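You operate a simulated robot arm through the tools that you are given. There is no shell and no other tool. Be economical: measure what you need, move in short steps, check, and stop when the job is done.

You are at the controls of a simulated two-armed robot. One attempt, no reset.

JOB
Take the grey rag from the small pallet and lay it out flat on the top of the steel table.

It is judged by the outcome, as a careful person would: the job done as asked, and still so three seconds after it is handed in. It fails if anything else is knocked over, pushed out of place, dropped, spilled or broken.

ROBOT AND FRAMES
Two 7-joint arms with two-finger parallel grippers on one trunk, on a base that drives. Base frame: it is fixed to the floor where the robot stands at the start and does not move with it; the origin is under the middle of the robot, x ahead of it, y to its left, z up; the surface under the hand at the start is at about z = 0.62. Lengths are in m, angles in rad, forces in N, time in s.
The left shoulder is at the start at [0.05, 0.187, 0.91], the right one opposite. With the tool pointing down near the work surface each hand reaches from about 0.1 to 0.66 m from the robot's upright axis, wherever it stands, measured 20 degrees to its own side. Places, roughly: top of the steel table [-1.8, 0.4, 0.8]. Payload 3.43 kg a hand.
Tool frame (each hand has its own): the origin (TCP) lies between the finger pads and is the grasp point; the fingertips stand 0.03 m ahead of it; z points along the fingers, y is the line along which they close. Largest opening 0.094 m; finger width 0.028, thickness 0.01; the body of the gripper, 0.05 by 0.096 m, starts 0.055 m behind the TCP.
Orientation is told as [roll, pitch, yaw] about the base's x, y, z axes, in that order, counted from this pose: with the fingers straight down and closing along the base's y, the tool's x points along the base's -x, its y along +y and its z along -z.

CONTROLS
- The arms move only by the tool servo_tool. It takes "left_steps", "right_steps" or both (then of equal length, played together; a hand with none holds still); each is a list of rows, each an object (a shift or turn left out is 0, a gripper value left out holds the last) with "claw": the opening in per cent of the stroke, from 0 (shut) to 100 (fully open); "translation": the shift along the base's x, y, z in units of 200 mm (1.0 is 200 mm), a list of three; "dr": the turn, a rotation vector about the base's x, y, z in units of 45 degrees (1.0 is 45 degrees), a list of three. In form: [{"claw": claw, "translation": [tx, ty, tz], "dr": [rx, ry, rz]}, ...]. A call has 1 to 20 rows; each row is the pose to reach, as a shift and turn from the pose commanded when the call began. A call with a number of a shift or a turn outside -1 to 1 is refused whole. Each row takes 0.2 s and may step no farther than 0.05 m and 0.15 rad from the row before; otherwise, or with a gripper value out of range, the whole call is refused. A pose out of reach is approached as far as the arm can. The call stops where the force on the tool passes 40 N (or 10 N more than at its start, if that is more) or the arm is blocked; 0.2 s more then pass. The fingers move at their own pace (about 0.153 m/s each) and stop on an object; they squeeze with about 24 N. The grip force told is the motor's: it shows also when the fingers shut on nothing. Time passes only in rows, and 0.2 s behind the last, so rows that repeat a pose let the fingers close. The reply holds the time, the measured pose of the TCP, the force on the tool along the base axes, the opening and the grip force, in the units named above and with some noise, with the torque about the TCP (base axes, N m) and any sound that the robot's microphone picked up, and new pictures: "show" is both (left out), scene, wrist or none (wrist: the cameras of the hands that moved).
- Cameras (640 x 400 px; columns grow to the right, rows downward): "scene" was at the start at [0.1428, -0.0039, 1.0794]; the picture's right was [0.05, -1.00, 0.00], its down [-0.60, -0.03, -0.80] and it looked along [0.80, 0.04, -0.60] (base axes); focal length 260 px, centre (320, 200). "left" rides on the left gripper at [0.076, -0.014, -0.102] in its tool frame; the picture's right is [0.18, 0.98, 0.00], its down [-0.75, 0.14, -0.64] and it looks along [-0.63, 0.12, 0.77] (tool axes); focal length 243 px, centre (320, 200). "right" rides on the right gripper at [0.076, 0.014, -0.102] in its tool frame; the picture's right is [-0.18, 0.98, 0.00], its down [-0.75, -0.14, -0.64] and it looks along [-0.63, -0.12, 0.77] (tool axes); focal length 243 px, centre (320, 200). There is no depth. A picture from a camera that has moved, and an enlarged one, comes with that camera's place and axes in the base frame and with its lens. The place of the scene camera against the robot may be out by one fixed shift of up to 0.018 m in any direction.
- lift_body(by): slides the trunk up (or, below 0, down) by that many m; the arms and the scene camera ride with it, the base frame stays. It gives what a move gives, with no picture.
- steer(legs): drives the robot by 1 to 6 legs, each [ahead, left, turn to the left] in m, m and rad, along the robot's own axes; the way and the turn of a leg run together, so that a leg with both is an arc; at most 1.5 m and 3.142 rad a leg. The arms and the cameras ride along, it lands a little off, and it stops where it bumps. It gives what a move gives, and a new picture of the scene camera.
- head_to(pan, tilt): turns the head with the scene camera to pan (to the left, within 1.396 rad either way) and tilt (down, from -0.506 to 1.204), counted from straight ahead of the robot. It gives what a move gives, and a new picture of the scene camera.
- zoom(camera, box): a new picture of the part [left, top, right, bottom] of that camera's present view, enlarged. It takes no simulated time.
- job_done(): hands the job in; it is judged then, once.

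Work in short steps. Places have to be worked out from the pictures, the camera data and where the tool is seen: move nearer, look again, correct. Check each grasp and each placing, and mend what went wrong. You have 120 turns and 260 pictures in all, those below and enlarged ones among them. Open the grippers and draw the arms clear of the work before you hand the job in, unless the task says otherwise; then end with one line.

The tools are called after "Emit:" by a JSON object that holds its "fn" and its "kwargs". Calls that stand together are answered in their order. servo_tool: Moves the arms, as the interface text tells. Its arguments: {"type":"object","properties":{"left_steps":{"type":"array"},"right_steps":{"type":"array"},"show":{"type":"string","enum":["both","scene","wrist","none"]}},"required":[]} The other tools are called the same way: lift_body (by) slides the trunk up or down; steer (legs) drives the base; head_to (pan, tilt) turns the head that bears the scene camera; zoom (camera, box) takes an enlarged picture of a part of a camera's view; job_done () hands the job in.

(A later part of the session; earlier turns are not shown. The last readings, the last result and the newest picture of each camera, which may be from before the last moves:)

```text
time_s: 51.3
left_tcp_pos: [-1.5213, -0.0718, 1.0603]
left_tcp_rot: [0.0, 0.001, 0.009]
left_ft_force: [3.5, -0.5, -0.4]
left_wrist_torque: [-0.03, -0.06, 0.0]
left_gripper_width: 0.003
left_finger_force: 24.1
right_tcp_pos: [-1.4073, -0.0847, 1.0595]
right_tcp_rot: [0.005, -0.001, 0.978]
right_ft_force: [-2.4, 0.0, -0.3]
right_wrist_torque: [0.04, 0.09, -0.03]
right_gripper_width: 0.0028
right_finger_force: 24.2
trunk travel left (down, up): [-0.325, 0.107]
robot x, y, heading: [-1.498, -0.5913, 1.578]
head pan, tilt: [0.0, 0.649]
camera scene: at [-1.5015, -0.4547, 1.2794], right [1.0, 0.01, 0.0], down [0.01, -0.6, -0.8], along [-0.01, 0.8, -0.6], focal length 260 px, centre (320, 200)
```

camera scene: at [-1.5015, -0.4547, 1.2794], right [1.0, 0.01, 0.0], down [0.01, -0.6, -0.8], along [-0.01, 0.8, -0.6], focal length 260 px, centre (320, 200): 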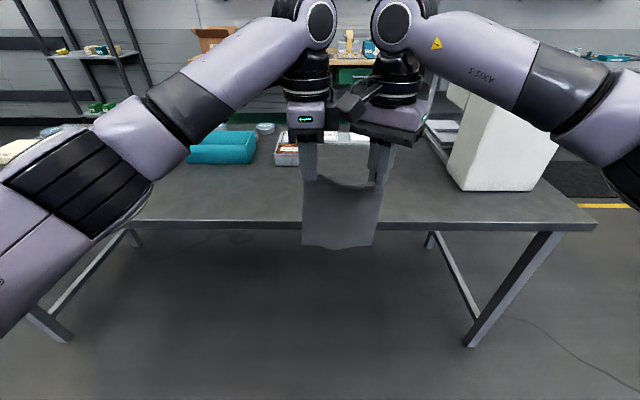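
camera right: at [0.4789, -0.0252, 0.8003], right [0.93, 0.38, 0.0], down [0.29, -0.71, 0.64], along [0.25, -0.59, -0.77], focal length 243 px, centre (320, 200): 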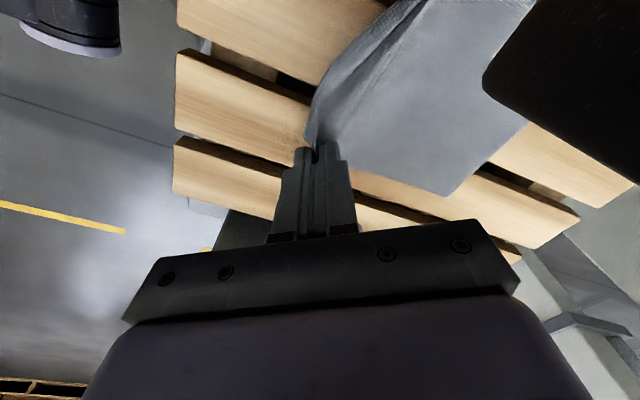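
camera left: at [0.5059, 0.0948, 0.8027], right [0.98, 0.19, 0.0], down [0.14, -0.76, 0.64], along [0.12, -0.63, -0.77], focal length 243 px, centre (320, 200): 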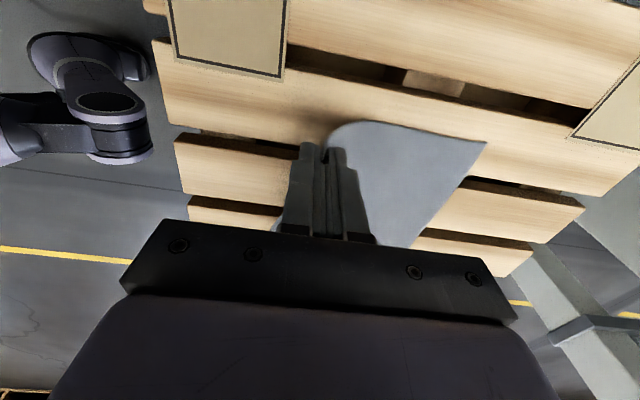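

The front strip, y≈0.09 to 0.40, is clear, with the white box at x≥-1.03 and the bins at y≥0.41. I'll drive 0.12 left and then 0.26 ahead. The cloth's lower edge at about z 0.87 clears the table.

Emit:
{"fn": "steer", "kwargs": {"legs": [[0, 0.12, 0], [0.26, 0, 0]]}}

```text
time_s: 54.5
left_tcp_pos: [-1.6469, 0.191, 1.0594]
left_tcp_rot: [-0.001, 0.0, 0.01]
left_ft_force: [3.4, -0.4, -0.5]
left_wrist_torque: [-0.07, -0.06, 0.03]
left_gripper_width: 0.0033
left_finger_force: 23.9
right_tcp_pos: [-1.5319, 0.1794, 1.0594]
right_tcp_rot: [0.004, -0.002, 0.976]
right_ft_force: [-3.1, 0.8, 0.2]
right_wrist_torque: [0.03, 0.08, 0.0]
right_gripper_width: 0.0024
right_finger_force: 24.2
trunk travel left (down, up): [-0.325, 0.107]
robot x, y, heading: [-1.6262, -0.3253, 1.579]
head pan, tilt: [0.0, 0.649]
camera scene: at [-1.6272, -0.1913, 1.2793], right [1.0, 0.01, 0.0], down [0.01, -0.6, -0.8], along [-0.01, 0.8, -0.6], focal length 260 px, centre (320, 200)
```

scene: 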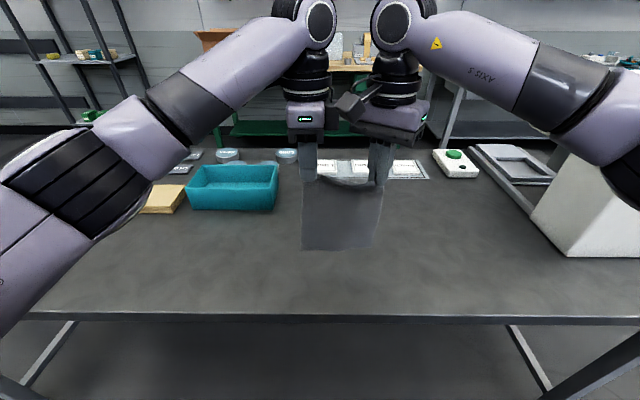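

The table front edge is at y≈0.07 and the teal bin at y≥0.40. I'm moving both hands forward 0.11 and then down until the rag's lower edge nears the top.

Emit:
{"fn": "servo_tool", "kwargs": {"left_steps": [{"translation": [0, 0.2, 0]}, {"translation": [0, 0.4, 0]}, {"translation": [0, 0.55, 0]}, {"translation": [0, 0.55, -0.1]}, {"translation": [0, 0.55, -0.2]}], "right_steps": [{"translation": [0, 0.2, 0]}, {"translation": [0, 0.4, 0]}, {"translation": [0, 0.55, 0]}, {"translation": [0, 0.55, -0.1]}, {"translation": [0, 0.55, -0.2]}]}}

```text
time_s: 55.0
left_tcp_pos: [-1.6266, 0.2354, 1.0827]
left_tcp_rot: [0.091, 0.015, -0.081]
left_ft_force: [-1.2, -0.4, 1.0]
left_wrist_torque: [0.0, -0.12, 0.07]
left_gripper_width: 0.0031
left_finger_force: 23.5
left hand out of reach, approached as far as the arm can: row 2
right_tcp_pos: [-1.5246, 0.2262, 1.0626]
right_tcp_rot: [-0.002, 0.002, 0.967]
right_ft_force: [2.6, 0.9, -0.2]
right_wrist_torque: [-0.06, 0.18, -0.01]
right_gripper_width: 0.0025
right_finger_force: 23.9
trunk travel left (down, up): [-0.325, 0.107]
robot x, y, heading: [-1.6241, -0.3308, 1.579]
head pan, tilt: [0.0, 0.649]
stopped in row 2 (left hand): the force on the tool passed its limit at 78 N (the readings are from after the stop); the commanded pose is now the measured one
camera scene: at [-1.6263, -0.1929, 1.2795], right [1.0, 0.01, 0.0], down [0.0, -0.6, -0.8], along [-0.01, 0.8, -0.6], focal length 260 px, centre (320, 200)
camera right: at [-1.58, 0.1725, 1.165], right [-0.7, 0.71, 0.0], down [0.54, 0.54, 0.64], along [0.46, 0.45, -0.77], focal length 243 px, centre (320, 200)
camera left: at [-1.7022, 0.2166, 1.1849], right [-0.1, 0.99, 0.09], down [0.77, 0.02, 0.64], along [0.63, 0.14, -0.76], focal length 243 px, centre (320, 200)
```

scene: 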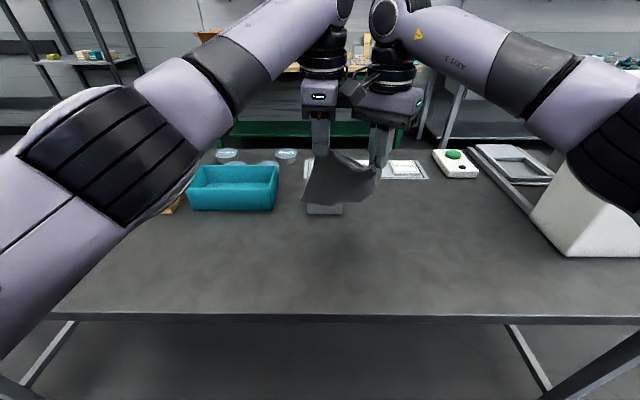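
right: 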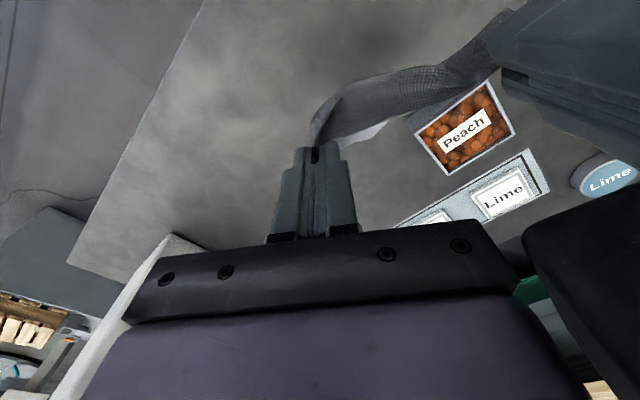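
left: 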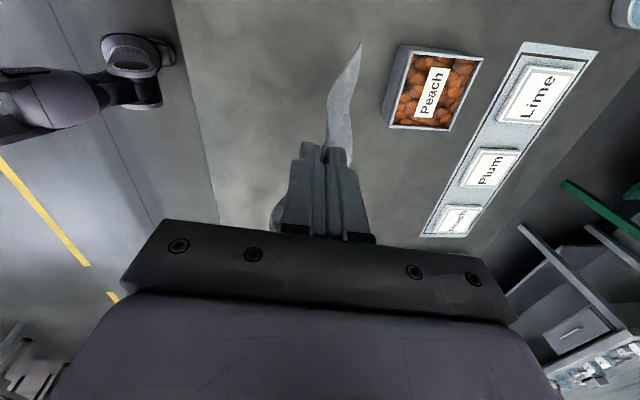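

The left arm ran to its reach limit and jumped, but both grips still hold. I'll put the hands back as they were and drive the base a bit closer instead.

Emit:
{"fn": "servo_tool", "kwargs": {"left_steps": [{"translation": [-0.04, -0.11, -0.05], "dr": [-0.06, -0.01, 0.06]}, {"translation": [-0.107, -0.227, -0.113], "dr": [-0.116, -0.019, 0.115]}, {"translation": [-0.107, -0.227, -0.113], "dr": [-0.116, -0.019, 0.115]}], "right_steps": [{"translation": [-0.02, -0.11, 0]}, {"translation": [-0.05, -0.23, 0]}, {"translation": [-0.05, -0.23, 0]}], "show": "none"}}

Emit:
{"fn": "steer", "kwargs": {"legs": [[0.09, 0, 0]]}}

```text
time_s: 55.8
left_tcp_pos: [-1.6469, 0.1913, 1.0594]
left_tcp_rot: [0.001, -0.004, 0.011]
left_ft_force: [0.4, -0.1, 0.1]
left_wrist_torque: [0.0, 0.0, 0.01]
left_gripper_width: 0.0032
left_finger_force: 24.3
right_tcp_pos: [-1.5376, 0.1814, 1.0644]
right_tcp_rot: [-0.003, 0.002, 0.97]
right_ft_force: [-0.8, 0.8, 0.1]
right_wrist_torque: [0.01, 0.0, 0.03]
right_gripper_width: 0.0024
right_finger_force: 23.7
trunk travel left (down, up): [-0.325, 0.107]
robot x, y, heading: [-1.6233, -0.3309, 1.577]
head pan, tilt: [0.0, 0.649]
```

```text
time_s: 56.9
left_tcp_pos: [-1.6487, 0.2793, 1.0596]
left_tcp_rot: [0.003, -0.004, 0.008]
left_ft_force: [0.7, -0.3, -0.8]
left_wrist_torque: [0.0, -0.02, 0.02]
left_gripper_width: 0.0032
left_finger_force: 23.8
right_tcp_pos: [-1.5382, 0.2699, 1.0649]
right_tcp_rot: [-0.002, 0.003, 0.97]
right_ft_force: [0.7, -0.1, -0.8]
right_wrist_torque: [-0.02, -0.01, 0.01]
right_gripper_width: 0.0025
right_finger_force: 23.5
trunk travel left (down, up): [-0.325, 0.107]
robot x, y, heading: [-1.625, -0.241, 1.582]
head pan, tilt: [0.0, 0.649]
camera scene: at [-1.6279, -0.1033, 1.2792], right [1.0, 0.01, 0.0], down [0.01, -0.61, -0.8], along [-0.01, 0.8, -0.61], focal length 260 px, centre (320, 200)
```

scene: 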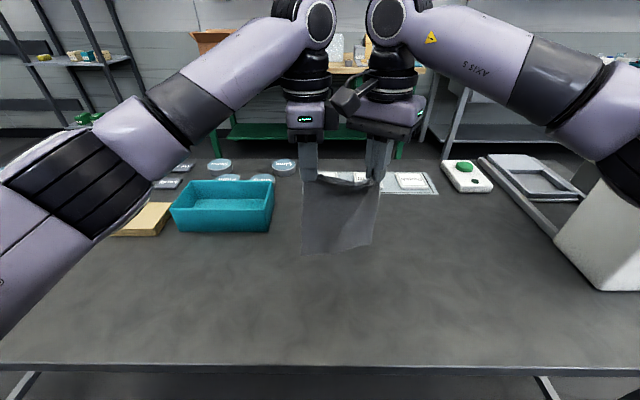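

Good position. I'm lowering straight to about the point where the lower edge meets the table, with a slight forward shift and 4 mm of spreading.

Emit:
{"fn": "servo_tool", "kwargs": {"left_steps": [{"translation": [0, 0.03, -0.1]}, {"translation": [0, 0.07, -0.2]}, {"translation": [0, 0.08, -0.28]}], "right_steps": [{"translation": [0.01, 0.03, -0.11]}, {"translation": [0.015, 0.07, -0.22]}, {"translation": [0.015, 0.08, -0.3]}]}}

```text
time_s: 57.7
left_tcp_pos: [-1.6471, 0.2955, 1.0049]
left_tcp_rot: [0.003, -0.004, 0.008]
left_ft_force: [1.0, 0.7, 1.4]
left_wrist_torque: [0.04, -0.02, 0.02]
left_gripper_width: 0.0034
left_finger_force: 23.7
right_tcp_pos: [-1.5348, 0.2858, 1.0034]
right_tcp_rot: [-0.003, -0.001, 0.971]
right_ft_force: [-1.8, -0.3, 0.5]
right_wrist_torque: [0.03, 0.01, 0.01]
right_gripper_width: 0.0026
right_finger_force: 24.0
trunk travel left (down, up): [-0.325, 0.107]
robot x, y, heading: [-1.6241, -0.2397, 1.579]
head pan, tilt: [0.0, 0.649]
camera scene: at [-1.6279, -0.1039, 1.2794], right [1.0, 0.01, 0.0], down [0.01, -0.6, -0.8], along [-0.01, 0.8, -0.6], focal length 260 px, centre (320, 200)
camera right: at [-1.5896, 0.2316, 1.1053], right [-0.71, 0.71, 0.0], down [0.54, 0.54, 0.64], along [0.46, 0.45, -0.77], focal length 243 px, centre (320, 200)
camera left: at [-1.7235, 0.2794, 1.1065], right [-0.19, 0.98, 0.0], down [0.75, 0.15, 0.64], along [0.63, 0.13, -0.76], focal length 243 px, centre (320, 200)
```

scene: 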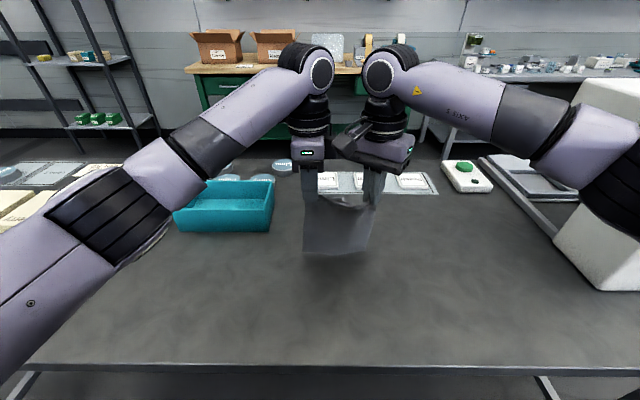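
right: 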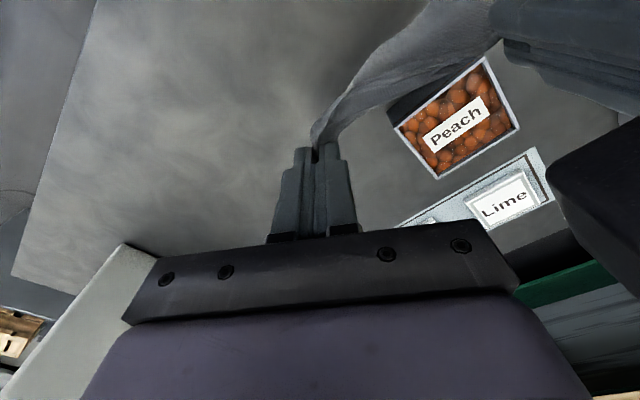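
left: 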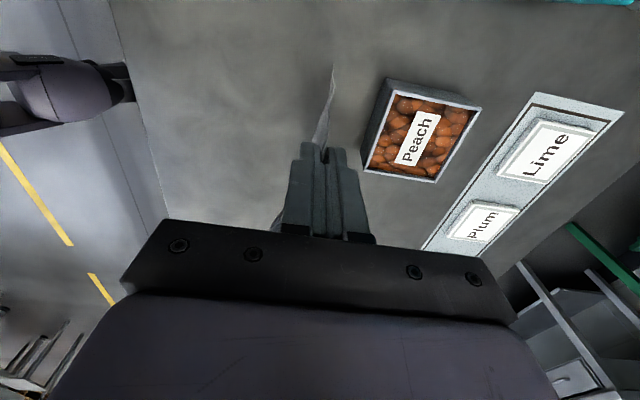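

The lower edge seems near the table. I'm zooming in to check contact.

Emit:
{"fn": "zoom", "kwargs": {"camera": "scene", "box": [240, 160, 440, 285]}}

```text
3.20 times, centred on (340, 222) of scene
camera zoom: at [-1.6279, -0.1039, 1.2794], right [1.0, 0.01, 0.0], down [0.01, -0.6, -0.8], along [-0.01, 0.8, -0.6], focal length 833 px, centre (256, 128)
```

zoom: 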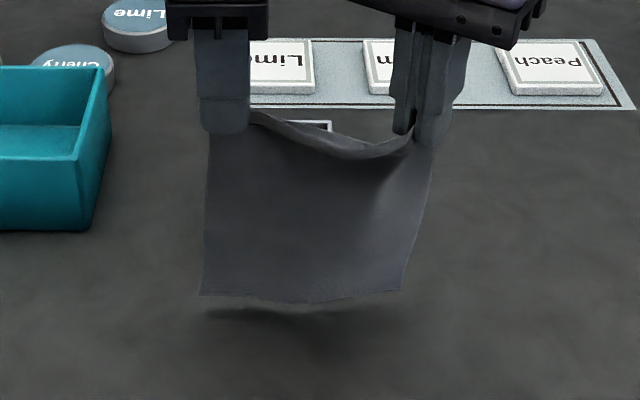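

The lower edge is still about 3 cm above the top. I'll lower 3.5 cm more and spread slightly.

Emit:
{"fn": "servo_tool", "kwargs": {"left_steps": [{"translation": [0, 0, -0.09]}, {"translation": [0, -0.01, -0.18]}], "right_steps": [{"translation": [0.01, 0, -0.09]}, {"translation": [0.015, -0.01, -0.18]}], "show": "none"}}

Emit:
{"fn": "zoom", "kwargs": {"camera": "scene", "box": [240, 160, 440, 285]}}

```text
time_s: 58.3
left_tcp_pos: [-1.6465, 0.2919, 0.9688]
left_tcp_rot: [0.001, -0.003, 0.011]
left_ft_force: [1.8, -0.7, -0.1]
left_wrist_torque: [-0.02, -0.08, 0.0]
left_gripper_width: 0.0029
left_finger_force: 24.1
right_tcp_pos: [-1.531, 0.2832, 0.968]
right_tcp_rot: [-0.004, 0.0, 0.971]
right_ft_force: [-2.3, 0.1, 0.3]
right_wrist_torque: [-0.01, 0.12, -0.01]
right_gripper_width: 0.0027
right_finger_force: 24.5
trunk travel left (down, up): [-0.325, 0.107]
robot x, y, heading: [-1.6236, -0.2371, 1.578]
head pan, tilt: [0.0, 0.649]
```

```text
3.20 times, centred on (340, 222) of scene
camera zoom: at [-1.6279, -0.1039, 1.2794], right [1.0, 0.01, 0.0], down [0.01, -0.6, -0.8], along [-0.01, 0.8, -0.6], focal length 833 px, centre (256, 128)
```

zoom: 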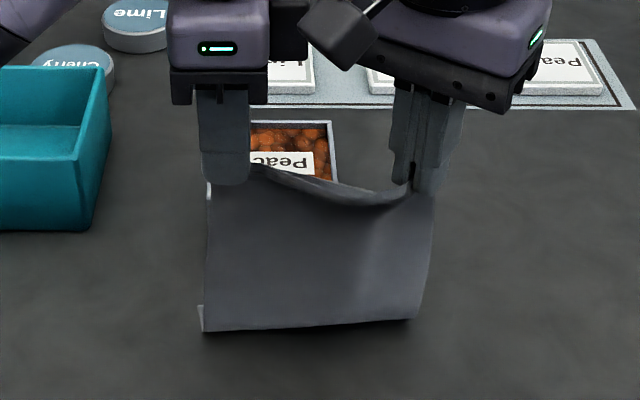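

The lower edge has reached the table. I'll start drawing the hands back toward the robot while lowering, then check.

Emit:
{"fn": "servo_tool", "kwargs": {"left_steps": [{"translation": [0, -0.1, -0.03]}, {"translation": [0, -0.2, -0.11]}, {"translation": [0, -0.3, -0.2]}], "right_steps": [{"translation": [0, -0.1, -0.03]}, {"translation": [0, -0.2, -0.11]}, {"translation": [0, -0.3, -0.2]}], "show": "none"}}

Emit:
{"fn": "zoom", "kwargs": {"camera": "scene", "box": [240, 160, 440, 285]}}

Emit:
{"fn": "zoom", "kwargs": {"camera": "left", "box": [160, 0, 480, 240]}}

```text
time_s: 59.1
left_tcp_pos: [-1.6447, 0.2301, 0.9277]
left_tcp_rot: [0.001, -0.002, 0.01]
left_ft_force: [3.8, -1.1, -0.6]
left_wrist_torque: [-0.03, -0.06, 0.01]
left_gripper_width: 0.003
left_finger_force: 23.8
right_tcp_pos: [-1.5296, 0.2229, 0.9267]
right_tcp_rot: [-0.004, -0.001, 0.97]
right_ft_force: [-3.2, 0.4, 0.3]
right_wrist_torque: [-0.01, 0.09, -0.02]
right_gripper_width: 0.0027
right_finger_force: 23.7
trunk travel left (down, up): [-0.325, 0.107]
robot x, y, heading: [-1.6206, -0.2439, 1.583]
head pan, tilt: [0.0, 0.649]
```

```text
3.20 times, centred on (340, 222) of scene
camera zoom: at [-1.6279, -0.1042, 1.2794], right [1.0, 0.01, 0.0], down [0.01, -0.6, -0.8], along [-0.01, 0.8, -0.6], focal length 833 px, centre (256, 128)
```

zoom: 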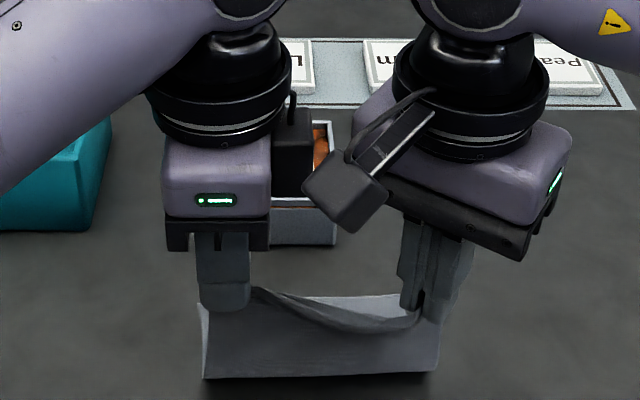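

```text
1.67 times, centred on (320, 120) of left
camera zoom: at [-1.7226, 0.2143, 1.0294], right [-0.19, 0.98, 0.0], down [0.75, 0.15, 0.64], along [0.63, 0.13, -0.76], focal length 404 px, centre (320, 333)
```

zoom: 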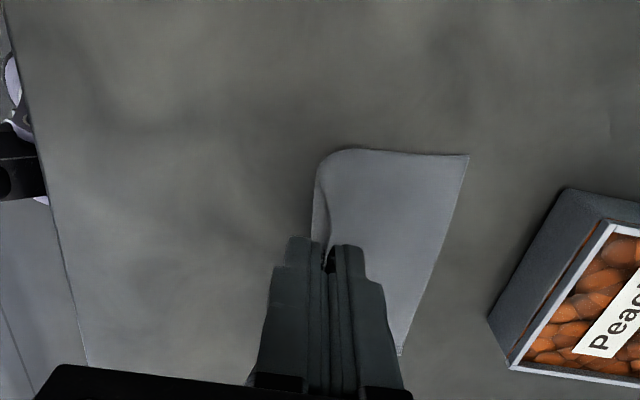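

The far part is lying flat away from the robot, with the far edge at y≈0.32. I continue back and down toward the near edge.

Emit:
{"fn": "servo_tool", "kwargs": {"left_steps": [{"translation": [0, -0.12, -0.1]}, {"translation": [0, -0.24, -0.2]}, {"translation": [0, -0.33, -0.3]}, {"translation": [0, -0.39, -0.4]}], "right_steps": [{"translation": [0, -0.12, -0.1]}, {"translation": [0, -0.24, -0.2]}, {"translation": [0, -0.33, -0.3]}, {"translation": [0, -0.39, -0.4]}], "show": "wrist"}}

Emit:
{"fn": "zoom", "kwargs": {"camera": "scene", "box": [220, 170, 460, 320]}}

```text
time_s: 60.1
left_tcp_pos: [-1.6467, 0.151, 0.8479]
left_tcp_rot: [0.002, -0.004, 0.009]
left_ft_force: [3.1, 0.1, -0.8]
left_wrist_torque: [0.01, -0.12, -0.03]
left_gripper_width: 0.0032
left_finger_force: 23.6
right_tcp_pos: [-1.5308, 0.1448, 0.8481]
right_tcp_rot: [0.0, 0.0, 0.971]
right_ft_force: [-4.8, 0.5, -1.0]
right_wrist_torque: [0.03, 0.07, 0.01]
right_gripper_width: 0.0024
right_finger_force: 23.7
trunk travel left (down, up): [-0.325, 0.107]
robot x, y, heading: [-1.6235, -0.2432, 1.578]
head pan, tilt: [0.0, 0.649]
camera right: at [-1.5859, 0.0911, 0.9501], right [-0.71, 0.71, 0.0], down [0.54, 0.54, 0.64], along [0.46, 0.45, -0.77], focal length 243 px, centre (320, 200)
camera left: at [-1.7241, 0.1363, 0.9487], right [-0.19, 0.98, 0.0], down [0.75, 0.15, 0.65], along [0.63, 0.13, -0.76], focal length 243 px, centre (320, 200)
```

right: 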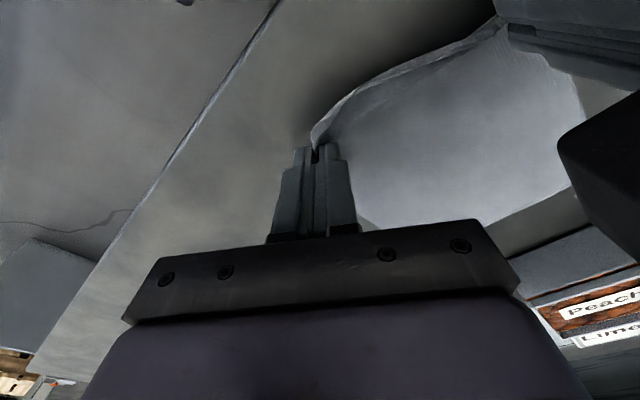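
left: 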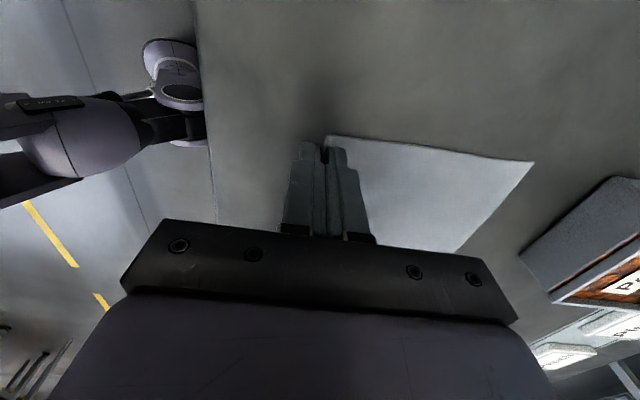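

```text
2.67 times, centred on (340, 245) of scene
camera zoom: at [-1.6279, -0.1041, 1.2794], right [1.0, 0.01, 0.0], down [0.01, -0.6, -0.8], along [-0.01, 0.8, -0.6], focal length 694 px, centre (267, 80)
```

zoom: 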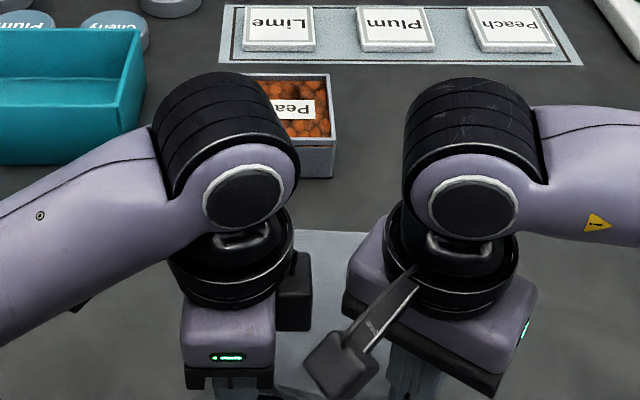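

Almost flat. Lowering the last ~1 cm with a slight pull back.

Emit:
{"fn": "servo_tool", "kwargs": {"left_steps": [{"translation": [0, -0.02, -0.04]}, {"translation": [0, -0.03, -0.07]}], "right_steps": [{"translation": [0.005, -0.02, -0.04]}, {"translation": [0.005, -0.03, -0.07]}], "show": "wrist"}}

```text
time_s: 60.7
left_tcp_pos: [-1.648, 0.1482, 0.8327]
left_tcp_rot: [0.001, -0.002, 0.009]
left_ft_force: [5.1, -0.7, 0.6]
left_wrist_torque: [-0.02, -0.08, 0.0]
left_gripper_width: 0.0034
left_finger_force: 24.3
right_tcp_pos: [-1.5309, 0.1386, 0.8351]
right_tcp_rot: [-0.002, 0.001, 0.971]
right_ft_force: [-5.3, 1.0, 0.3]
right_wrist_torque: [0.0, 0.14, -0.02]
right_gripper_width: 0.0026
right_finger_force: 24.4
trunk travel left (down, up): [-0.325, 0.107]
robot x, y, heading: [-1.623, -0.2421, 1.574]
head pan, tilt: [0.0, 0.649]
camera right: at [-1.5856, 0.0851, 0.9364], right [-0.71, 0.71, 0.0], down [0.54, 0.54, 0.64], along [0.46, 0.45, -0.77], focal length 243 px, centre (320, 200)
camera left: at [-1.7244, 0.1319, 0.9348], right [-0.19, 0.98, 0.0], down [0.75, 0.15, 0.65], along [0.63, 0.12, -0.76], focal length 243 px, centre (320, 200)
```

right: 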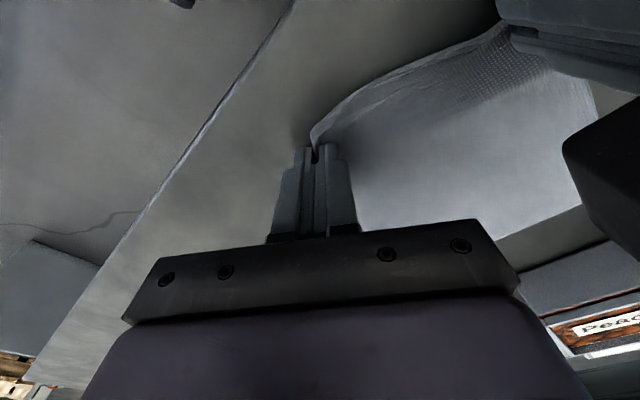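
left: 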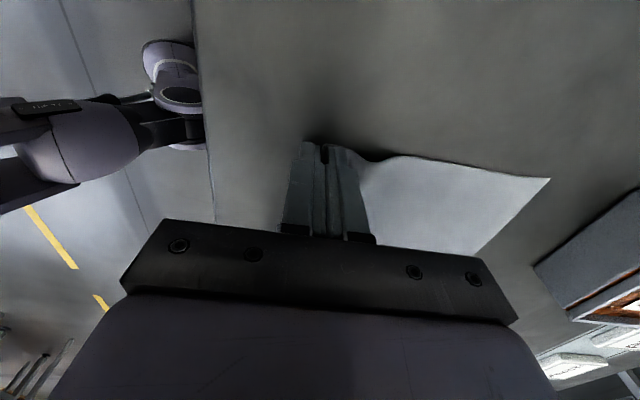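

There's a small ripple in front of the left finger. I'll pull back 8 mm to straighten it, then open slightly and lift.

Emit:
{"fn": "servo_tool", "kwargs": {"left_steps": [{"translation": [0, -0.025, 0]}, {"translation": [0, -0.045, -0.005]}], "right_steps": [{"translation": [0, -0.025, -0.005]}, {"translation": [0, -0.045, -0.015]}], "show": "wrist"}}

Emit:
{"fn": "servo_tool", "kwargs": {"left_steps": [{"claw": 15}, {"claw": 18}, {"claw": 18}, {"claw": 18, "translation": [0, 0, 0.06]}, {"claw": 18, "translation": [0, 0, 0.2]}, {"translation": [0, 0, 0.4]}], "right_steps": [{"claw": 15}, {"claw": 18}, {"claw": 18}, {"claw": 18, "translation": [0, 0, 0.06]}, {"claw": 18, "translation": [0, 0, 0.2]}, {"translation": [0, 0, 0.4]}]}}

```text
time_s: 61.3
left_tcp_pos: [-1.6471, 0.1388, 0.8323]
left_tcp_rot: [0.004, -0.004, 0.009]
left_ft_force: [3.4, -1.5, 0.5]
left_wrist_torque: [-0.03, -0.11, -0.03]
left_gripper_width: 0.0032
left_finger_force: 23.9
right_tcp_pos: [-1.5307, 0.1315, 0.8332]
right_tcp_rot: [-0.002, -0.002, 0.97]
right_ft_force: [-3.8, 1.3, 4.1]
right_wrist_torque: [0.05, 0.18, -0.05]
right_gripper_width: 0.0024
right_finger_force: 24.3
trunk travel left (down, up): [-0.325, 0.107]
robot x, y, heading: [-1.6247, -0.2438, 1.579]
head pan, tilt: [0.0, 0.649]
camera right: at [-1.5858, 0.0761, 0.9339], right [-0.71, 0.71, 0.0], down [0.54, 0.54, 0.64], along [0.45, 0.45, -0.77], focal length 243 px, centre (320, 200)
camera left: at [-1.7247, 0.1233, 0.9348], right [-0.19, 0.98, 0.0], down [0.75, 0.15, 0.64], along [0.63, 0.13, -0.76], focal length 243 px, centre (320, 200)
```

right: 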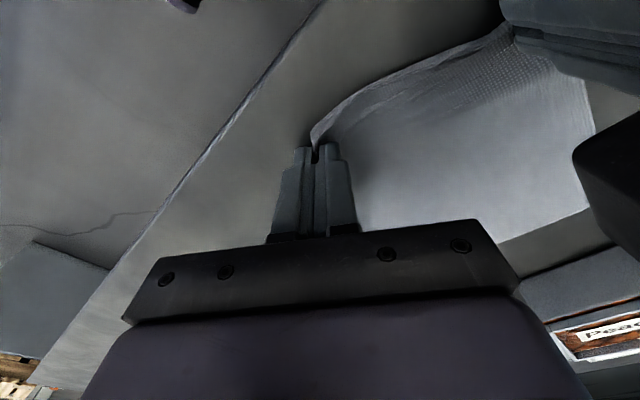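
left: 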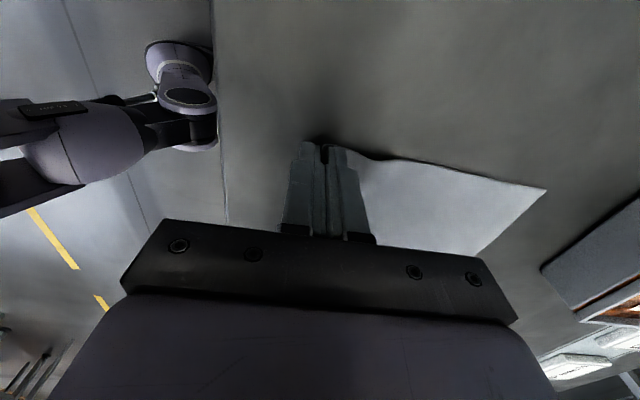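

```text
time_s: 62.7
left_tcp_pos: [-1.649, 0.1383, 0.9122]
left_tcp_rot: [0.002, -0.003, 0.008]
left_ft_force: [-0.6, 0.4, -0.2]
left_wrist_torque: [0.0, -0.01, 0.01]
left_gripper_width: 0.0168
left_finger_force: 0.0
right_tcp_pos: [-1.53, 0.1275, 0.9111]
right_tcp_rot: [-0.004, 0.0, 0.971]
right_ft_force: [0.5, 0.7, -0.5]
right_wrist_torque: [-0.02, 0.02, -0.01]
right_gripper_width: 0.0171
right_finger_force: 0.1
trunk travel left (down, up): [-0.325, 0.107]
robot x, y, heading: [-1.6242, -0.2437, 1.579]
head pan, tilt: [0.0, 0.649]
camera scene: at [-1.6279, -0.1043, 1.2793], right [1.0, 0.01, 0.0], down [0.01, -0.6, -0.8], along [-0.01, 0.8, -0.6], focal length 260 px, centre (320, 200)
camera right: at [-1.5859, 0.0742, 1.014], right [-0.71, 0.71, 0.0], down [0.54, 0.54, 0.64], along [0.46, 0.45, -0.77], focal length 243 px, centre (320, 200)
camera left: at [-1.7245, 0.1233, 1.0144], right [-0.19, 0.98, 0.0], down [0.75, 0.15, 0.64], along [0.63, 0.13, -0.76], focal length 243 px, centre (320, 200)
```

scene: 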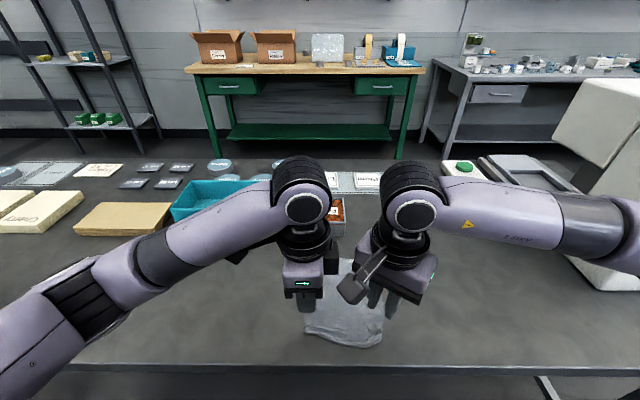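
right: 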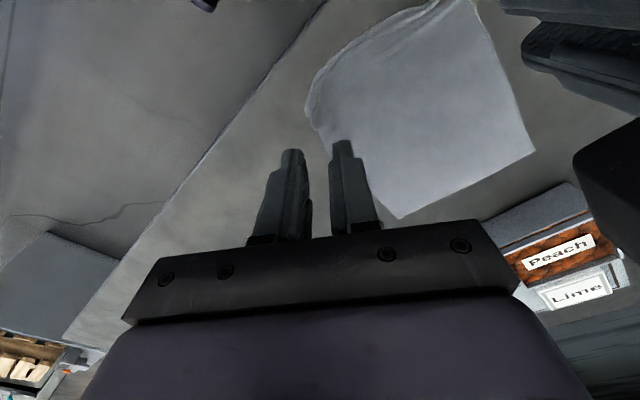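
left: 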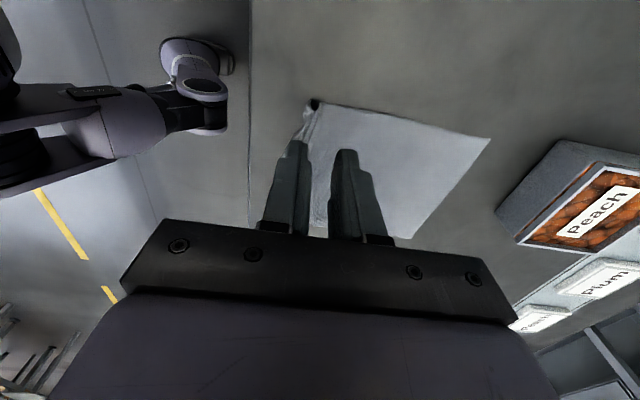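

Released. I'm lifting the hands and parting them so I can inspect the rag.

Emit:
{"fn": "servo_tool", "kwargs": {"left_steps": [{"translation": [-0.1, -0.05, 0.15]}, {"translation": [-0.3, -0.1, 0.25]}, {"translation": [-0.5, -0.15, 0.3]}, {"translation": [-0.7, -0.2, 0.3]}], "right_steps": [{"translation": [0.1, -0.05, 0.15]}, {"translation": [0.3, -0.1, 0.25]}, {"translation": [0.5, -0.15, 0.3]}, {"translation": [0.7, -0.2, 0.3]}], "show": "none"}}

Emit:
{"fn": "zoom", "kwargs": {"camera": "scene", "box": [240, 230, 440, 370]}}

```text
time_s: 63.7
left_tcp_pos: [-1.7886, 0.0981, 0.9732]
left_tcp_rot: [0.003, -0.003, 0.005]
left_ft_force: [-0.9, -0.2, -0.7]
left_wrist_torque: [0.0, -0.01, 0.02]
left_gripper_width: 0.0172
left_finger_force: 0.0
right_tcp_pos: [-1.3923, 0.0893, 0.9699]
right_tcp_rot: [-0.004, -0.001, 0.973]
right_ft_force: [-0.4, 1.5, 0.4]
right_wrist_torque: [0.03, 0.01, -0.02]
right_gripper_width: 0.017
right_finger_force: 0.0
trunk travel left (down, up): [-0.325, 0.107]
robot x, y, heading: [-1.6214, -0.244, 1.581]
head pan, tilt: [0.0, 0.649]
```

```text
2.86 times, centred on (340, 300) of scene
camera zoom: at [-1.628, -0.1046, 1.2795], right [1.0, 0.01, 0.0], down [0.01, -0.6, -0.8], along [-0.01, 0.8, -0.6], focal length 744 px, centre (263, -86)
```

zoom: 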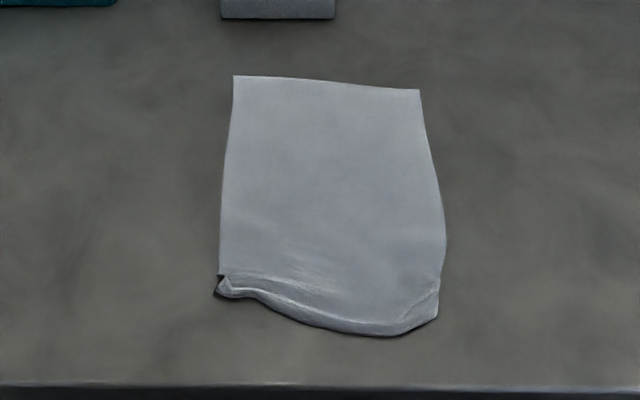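

The rag is mostly flat, but the near edge and corners look curled. I'll look closer.

Emit:
{"fn": "zoom", "kwargs": {"camera": "scene", "box": [295, 305, 405, 365]}}

Emit:
{"fn": "zoom", "kwargs": {"camera": "left", "box": [200, 0, 520, 200]}}

Emit:
{"fn": "zoom", "kwargs": {"camera": "right", "box": [200, 0, 640, 220]}}

```text
5.82 times, centred on (350, 335) of scene
camera zoom: at [-1.628, -0.1046, 1.2795], right [1.0, 0.01, 0.0], down [0.01, -0.6, -0.8], along [-0.01, 0.8, -0.6], focal length 1514 px, centre (146, -586)
```

zoom: 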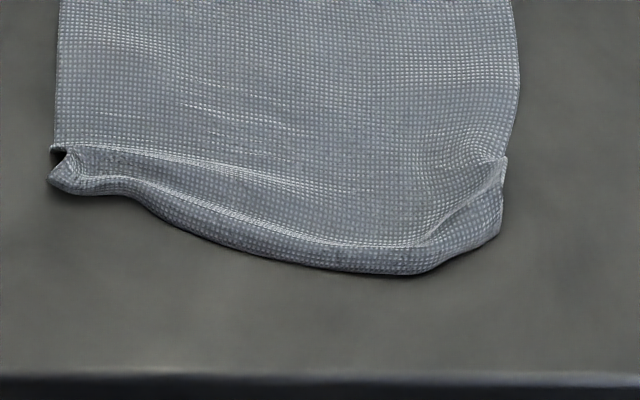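

```text
2.00 times, centred on (360, 100) of left
camera zoom: at [-1.8656, 0.0826, 1.0758], right [-0.19, 0.98, 0.0], down [0.75, 0.15, 0.64], along [0.63, 0.12, -0.76], focal length 485 px, centre (240, 400)
```

zoom: 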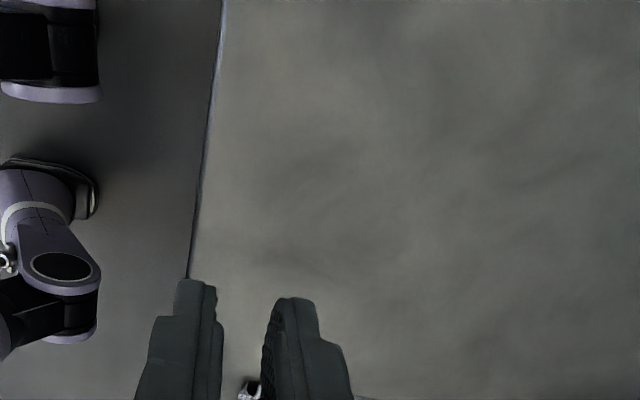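

```text
1.45 times, centred on (420, 110) of right
camera zoom: at [-1.4473, 0.035, 1.0715], right [-0.71, 0.71, 0.0], down [0.54, 0.54, 0.64], along [0.46, 0.45, -0.77], focal length 353 px, centre (174, 331)
```

zoom: 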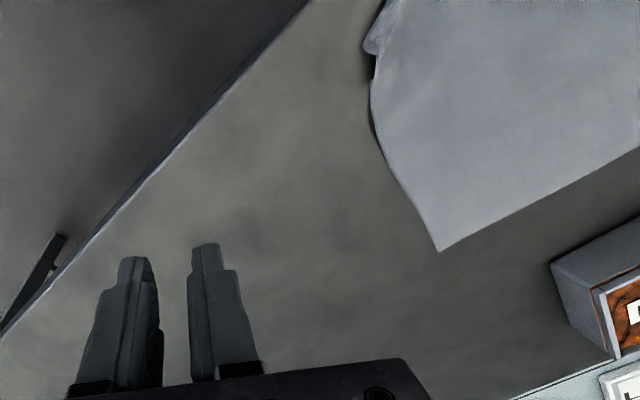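

The near hem has a curled lip and the left corner is tucked in. I'm bringing the left camera over that corner to see what kind of fold it is.

Emit:
{"fn": "servo_tool", "kwargs": {"left_steps": [{"claw": 0, "translation": [0.1, 0.05, -0.1]}, {"translation": [0.25, 0.1, -0.2]}], "show": "none"}}

Emit:
{"fn": "zoom", "kwargs": {"camera": "left", "box": [220, 0, 540, 200]}}

Emit:
{"fn": "zoom", "kwargs": {"camera": "scene", "box": [270, 240, 430, 370]}}

```text
time_s: 64.3
left_tcp_pos: [-1.7404, 0.1165, 0.9327]
left_tcp_rot: [0.001, -0.002, 0.009]
left_ft_force: [0.5, 0.1, -0.6]
left_wrist_torque: [-0.01, -0.01, 0.02]
left_gripper_width: 0.0001
left_finger_force: 23.9
right_tcp_pos: [-1.392, 0.09, 0.9698]
right_tcp_rot: [-0.003, 0.001, 0.97]
right_ft_force: [-1.3, -1.0, 0.1]
right_wrist_torque: [0.02, 0.02, 0.0]
right_gripper_width: 0.0167
right_finger_force: 0.1
trunk travel left (down, up): [-0.325, 0.107]
robot x, y, heading: [-1.6215, -0.2415, 1.58]
head pan, tilt: [0.0, 0.649]
```

```text
2.00 times, centred on (380, 100) of left
camera zoom: at [-1.8161, 0.102, 1.034], right [-0.19, 0.98, 0.0], down [0.75, 0.15, 0.64], along [0.63, 0.13, -0.76], focal length 485 px, centre (200, 400)
```

zoom: 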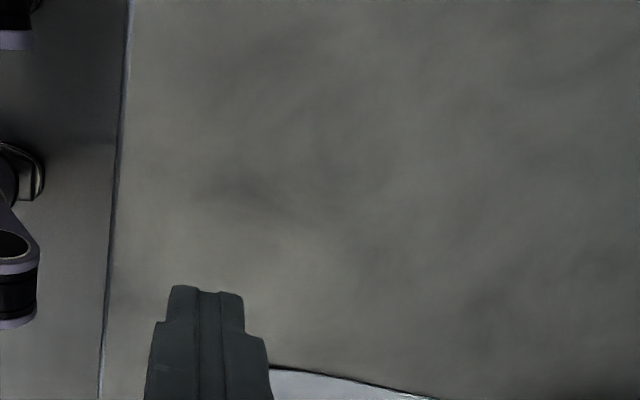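

```text
3.08 times, centred on (350, 305) of scene
camera zoom: at [-1.6276, -0.104, 1.2794], right [1.0, 0.01, 0.0], down [0.01, -0.6, -0.8], along [-0.01, 0.8, -0.6], focal length 801 px, centre (228, -123)
```

zoom: 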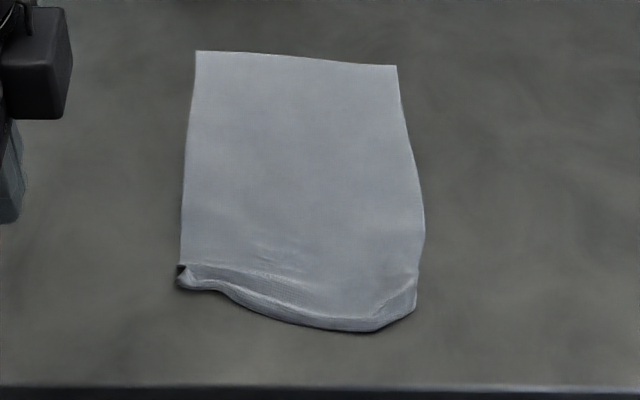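

The wrist camera looks backward from the fingers, so it doesn't help here. Scene zooms stay sharp, so I'll zoom on each corner.

Emit:
{"fn": "zoom", "kwargs": {"camera": "scene", "box": [300, 315, 350, 346]}}

Emit:
{"fn": "zoom", "kwargs": {"camera": "scene", "box": [340, 320, 390, 351]}}

```text
12.80 times, centred on (325, 330) of scene
camera zoom: at [-1.6276, -0.104, 1.2794], right [1.0, 0.01, 0.0], down [0.01, -0.6, -0.8], along [-0.01, 0.8, -0.6], focal length 3331 px, centre (256, -1470)
```

zoom: 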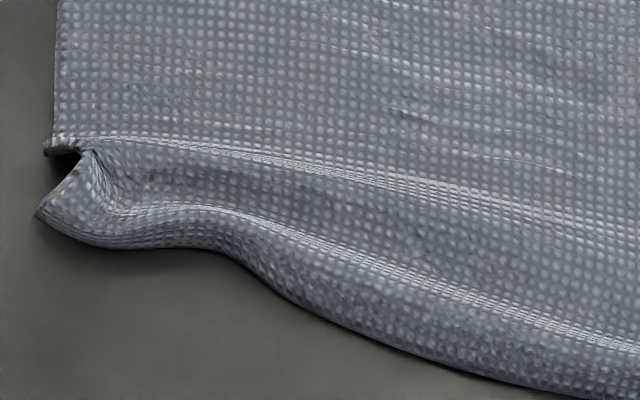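

```text
12.80 times, centred on (365, 336) of scene
camera zoom: at [-1.6276, -0.104, 1.2794], right [1.0, 0.01, 0.0], down [0.01, -0.6, -0.8], along [-0.01, 0.8, -0.6], focal length 3331 px, centre (-256, -1534)
```

zoom: 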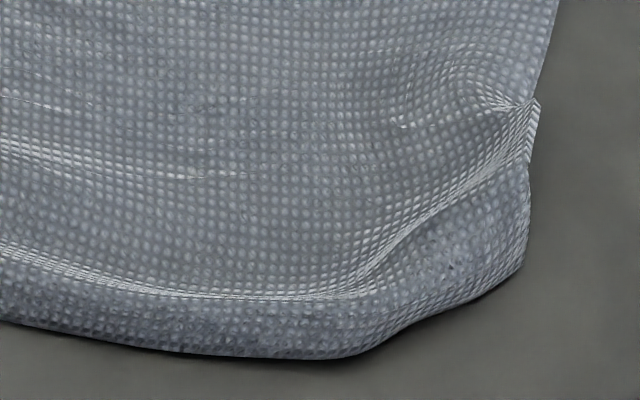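

The near hem forms a hump, with its edge still on the table and the corners tucked from the pinch. I'll pin the cloth with the closed left fingers mid-rag, and use the closed right fingers to wipe the near strip out toward the robot.

Emit:
{"fn": "servo_tool", "kwargs": {"left_steps": [{"translation": [0.115, 0.134, -0.02]}, {"translation": [0.23, 0.268, -0.05]}, {"translation": [0.345, 0.4, -0.1]}, {"translation": [0.46, 0.536, -0.25]}, {"translation": [0.575, 0.67, -0.41]}], "right_steps": [{"claw": 0, "translation": [-0.15, 0.075, -0.05]}, {"translation": [-0.3, 0.15, -0.15]}, {"translation": [-0.45, 0.225, -0.25]}, {"translation": [-0.6, 0.3, -0.4]}, {"translation": [-0.74, 0.375, -0.55]}], "show": "scene"}}

```text
time_s: 65.5
left_tcp_pos: [-1.6222, 0.2528, 0.85]
left_tcp_rot: [0.002, -0.002, 0.006]
left_ft_force: [-0.4, -0.3, 0.3]
left_wrist_torque: [-0.02, -0.02, 0.0]
left_gripper_width: 0.0
left_finger_force: 23.5
right_tcp_pos: [-1.5394, 0.1657, 0.8615]
right_tcp_rot: [-0.003, 0.001, 0.969]
right_ft_force: [0.0, 0.8, 0.2]
right_wrist_torque: [0.05, -0.03, -0.01]
right_gripper_width: 0.0002
right_finger_force: 24.0
trunk travel left (down, up): [-0.325, 0.107]
robot x, y, heading: [-1.6257, -0.2432, 1.579]
head pan, tilt: [0.0, 0.649]
camera scene: at [-1.6278, -0.1038, 1.2794], right [1.0, 0.01, 0.0], down [0.01, -0.6, -0.8], along [-0.01, 0.8, -0.6], focal length 260 px, centre (320, 200)
```

scene: 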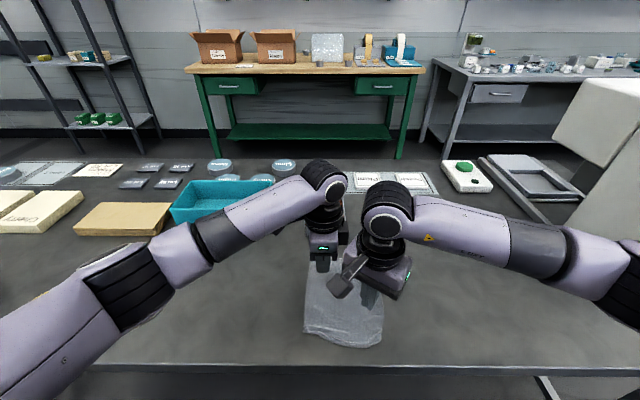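

Lowering the left to press as the pin.

Emit:
{"fn": "servo_tool", "kwargs": {"left_steps": [{"translation": [0, 0, -0.06]}, {"translation": [0, 0, -0.09]}, {"translation": [0, 0, -0.105]}], "right_steps": [{"translation": [0, 0, -0.08]}, {"translation": [0, 0, -0.12]}, {"translation": [0, 0, -0.145]}], "show": "none"}}

```text
time_s: 66.3
left_tcp_pos: [-1.6235, 0.2535, 0.8304]
left_tcp_rot: [0.008, -0.005, 0.009]
left_ft_force: [-1.3, 0.1, 13.4]
left_wrist_torque: [-0.04, 0.14, -0.01]
left_gripper_width: 0.0001
left_finger_force: 23.9
right_tcp_pos: [-1.5384, 0.1634, 0.8339]
right_tcp_rot: [-0.001, -0.001, 0.972]
right_ft_force: [0.1, -0.1, -0.9]
right_wrist_torque: [-0.04, -0.04, -0.01]
right_gripper_width: 0.0001
right_finger_force: 24.1
trunk travel left (down, up): [-0.325, 0.107]
robot x, y, heading: [-1.6243, -0.2412, 1.577]
head pan, tilt: [0.0, 0.649]
```

The left pins with 13 N. Lowering the right 3 mm and wiping toward the robot past the hem.

Emit:
{"fn": "servo_tool", "kwargs": {"right_steps": [{"translation": [0, 0, -0.015]}, {"translation": [0, -0.06, -0.018]}, {"translation": [0, -0.12, -0.018]}, {"translation": [0.01, -0.19, -0.018]}, {"translation": [0.02, -0.26, -0.018]}, {"translation": [0.03, -0.33, -0.018]}, {"translation": [0.03, -0.38, -0.01]}, {"translation": [0.1, -0.38, 0.15]}], "show": "none"}}

Emit:
{"fn": "zoom", "kwargs": {"camera": "scene", "box": [270, 250, 430, 370]}}

```text
time_s: 68.1
left_tcp_pos: [-1.6224, 0.2507, 0.8319]
left_tcp_rot: [0.007, -0.003, 0.008]
left_ft_force: [3.4, -4.3, 28.7]
left_wrist_torque: [-0.14, 0.07, 0.04]
left_gripper_width: 0.0
left_finger_force: 24.5
right_tcp_pos: [-1.5168, 0.0859, 0.8621]
right_tcp_rot: [-0.006, -0.001, 0.971]
right_ft_force: [0.0, 0.0, 0.6]
right_wrist_torque: [0.0, 0.02, -0.03]
right_gripper_width: 0.0001
right_finger_force: 24.1
trunk travel left (down, up): [-0.325, 0.107]
robot x, y, heading: [-1.625, -0.2429, 1.578]
head pan, tilt: [0.0, 0.649]
```

```text
3.33 times, centred on (350, 310) of scene
camera zoom: at [-1.6276, -0.1069, 1.2796], right [1.0, 0.01, 0.0], down [0.01, -0.6, -0.8], along [-0.01, 0.8, -0.6], focal length 867 px, centre (220, -167)
```

zoom: 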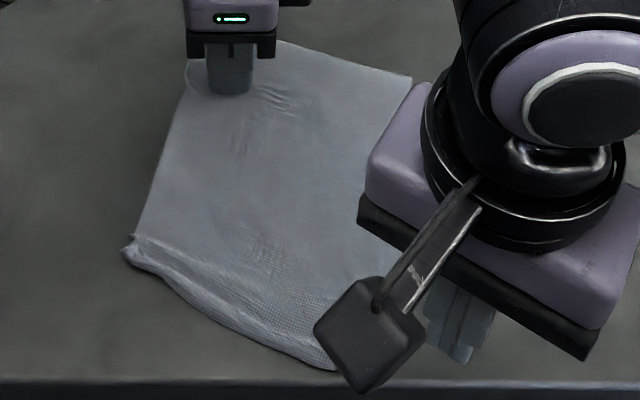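

The rag pivoted a bit about the pin. I'll raise both hands and move them aside to see.

Emit:
{"fn": "servo_tool", "kwargs": {"left_steps": [{"translation": [0, 0, 0.06]}, {"translation": [-0.1, -0.1, 0.25]}, {"translation": [-0.3, -0.25, 0.4]}, {"translation": [-0.5, -0.35, 0.45]}], "right_steps": [{"translation": [0, 0, 0.1]}, {"translation": [0.15, 0, 0.25]}, {"translation": [0.35, 0, 0.35]}, {"translation": [0.55, 0, 0.4]}], "show": "none"}}

Emit:
{"fn": "zoom", "kwargs": {"camera": "scene", "box": [260, 245, 430, 370]}}

```text
refused: row 3 steps farther than a row can; nothing moved
```

```text
3.20 times, centred on (345, 308) of scene
camera zoom: at [-1.6276, -0.1069, 1.2796], right [1.0, 0.01, 0.0], down [0.01, -0.6, -0.8], along [-0.01, 0.8, -0.6], focal length 833 px, centre (240, -144)
```

zoom: 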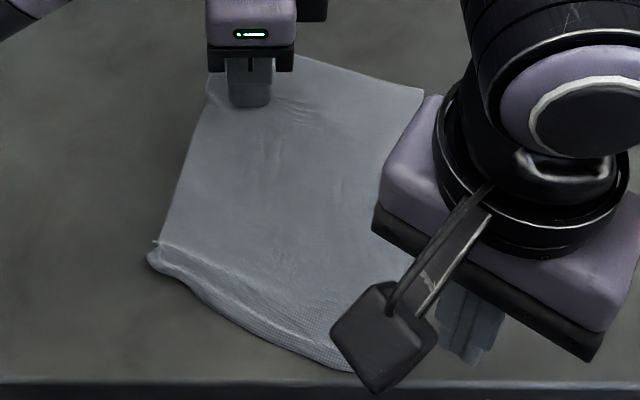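

Repeating with smaller steps.

Emit:
{"fn": "servo_tool", "kwargs": {"left_steps": [{"translation": [0, 0, 0.06]}, {"translation": [-0.06, -0.06, 0.25]}, {"translation": [-0.2, -0.14, 0.4]}, {"translation": [-0.4, -0.2, 0.45]}, {"translation": [-0.6, -0.3, 0.45]}], "right_steps": [{"translation": [0, 0, 0.1]}, {"translation": [0.12, 0, 0.25]}, {"translation": [0.3, 0, 0.35]}, {"translation": [0.5, 0, 0.4]}, {"translation": [0.6, 0, 0.4]}], "show": "none"}}

Emit:
{"fn": "zoom", "kwargs": {"camera": "scene", "box": [260, 245, 430, 370]}}

```text
time_s: 69.3
left_tcp_pos: [-1.7418, 0.191, 0.9211]
left_tcp_rot: [0.001, -0.004, 0.01]
left_ft_force: [-0.6, 0.3, 0.8]
left_wrist_torque: [0.01, 0.01, -0.03]
left_gripper_width: 0.0001
left_finger_force: 23.6
right_tcp_pos: [-1.3979, 0.0893, 0.9441]
right_tcp_rot: [-0.005, -0.001, 0.971]
right_ft_force: [0.1, 0.0, -0.4]
right_wrist_torque: [0.01, 0.0, 0.02]
right_gripper_width: 0.0
right_finger_force: 24.1
trunk travel left (down, up): [-0.325, 0.107]
robot x, y, heading: [-1.6227, -0.2425, 1.579]
head pan, tilt: [0.0, 0.649]
```

```text
3.20 times, centred on (345, 308) of scene
camera zoom: at [-1.6282, -0.1044, 1.2794], right [1.0, 0.01, 0.0], down [0.01, -0.6, -0.8], along [-0.01, 0.8, -0.6], focal length 833 px, centre (240, -144)
```

zoom: 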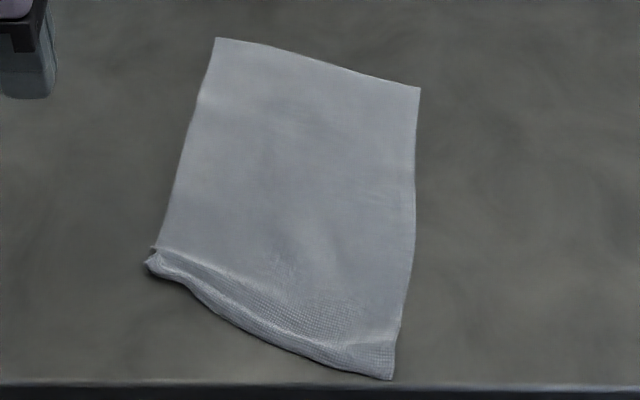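

The right corner now lies flat, leaving the left near corner. I'll pin with the right hand at (-1.54, 0.21), yawed so its camera points away, and place the left at (-1.64, 0.165) to wipe outward.

Emit:
{"fn": "servo_tool", "kwargs": {"left_steps": [{"translation": [0.1, -0.03, 0]}, {"translation": [0.2, -0.06, -0.05]}, {"translation": [0.3, -0.09, -0.12]}, {"translation": [0.4, -0.12, -0.24]}, {"translation": [0.51, -0.13, -0.355]}], "right_steps": [{"translation": [-0.14, 0.12, -0.05], "dr": [0, 0, 0.15]}, {"translation": [-0.28, 0.24, -0.1], "dr": [0, 0, 0.3]}, {"translation": [-0.42, 0.36, -0.2], "dr": [0, 0, 0.46]}, {"translation": [-0.56, 0.48, -0.33], "dr": [0, 0, 0.61]}, {"translation": [-0.71, 0.605, -0.47], "dr": [0, 0, 0.76]}], "show": "scene"}}

```text
time_s: 70.5
left_tcp_pos: [-1.6397, 0.1685, 0.848]
left_tcp_rot: [0.002, -0.003, 0.009]
left_ft_force: [-0.1, -0.6, -0.5]
left_wrist_torque: [0.01, 0.03, -0.01]
left_gripper_width: 0.0
left_finger_force: 24.5
right_tcp_pos: [-1.5401, 0.2095, 0.851]
right_tcp_rot: [-0.004, 0.001, 1.571]
right_ft_force: [0.1, -0.2, -0.9]
right_wrist_torque: [-0.01, 0.02, -0.01]
right_gripper_width: 0.0
right_finger_force: 23.4
trunk travel left (down, up): [-0.325, 0.107]
robot x, y, heading: [-1.6252, -0.244, 1.58]
head pan, tilt: [0.0, 0.649]
camera scene: at [-1.6281, -0.1039, 1.2794], right [1.0, 0.01, 0.0], down [0.01, -0.6, -0.8], along [-0.01, 0.8, -0.6], focal length 260 px, centre (320, 200)
```

scene: 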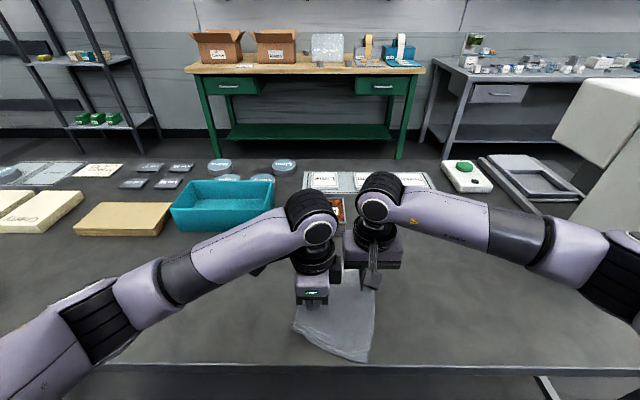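

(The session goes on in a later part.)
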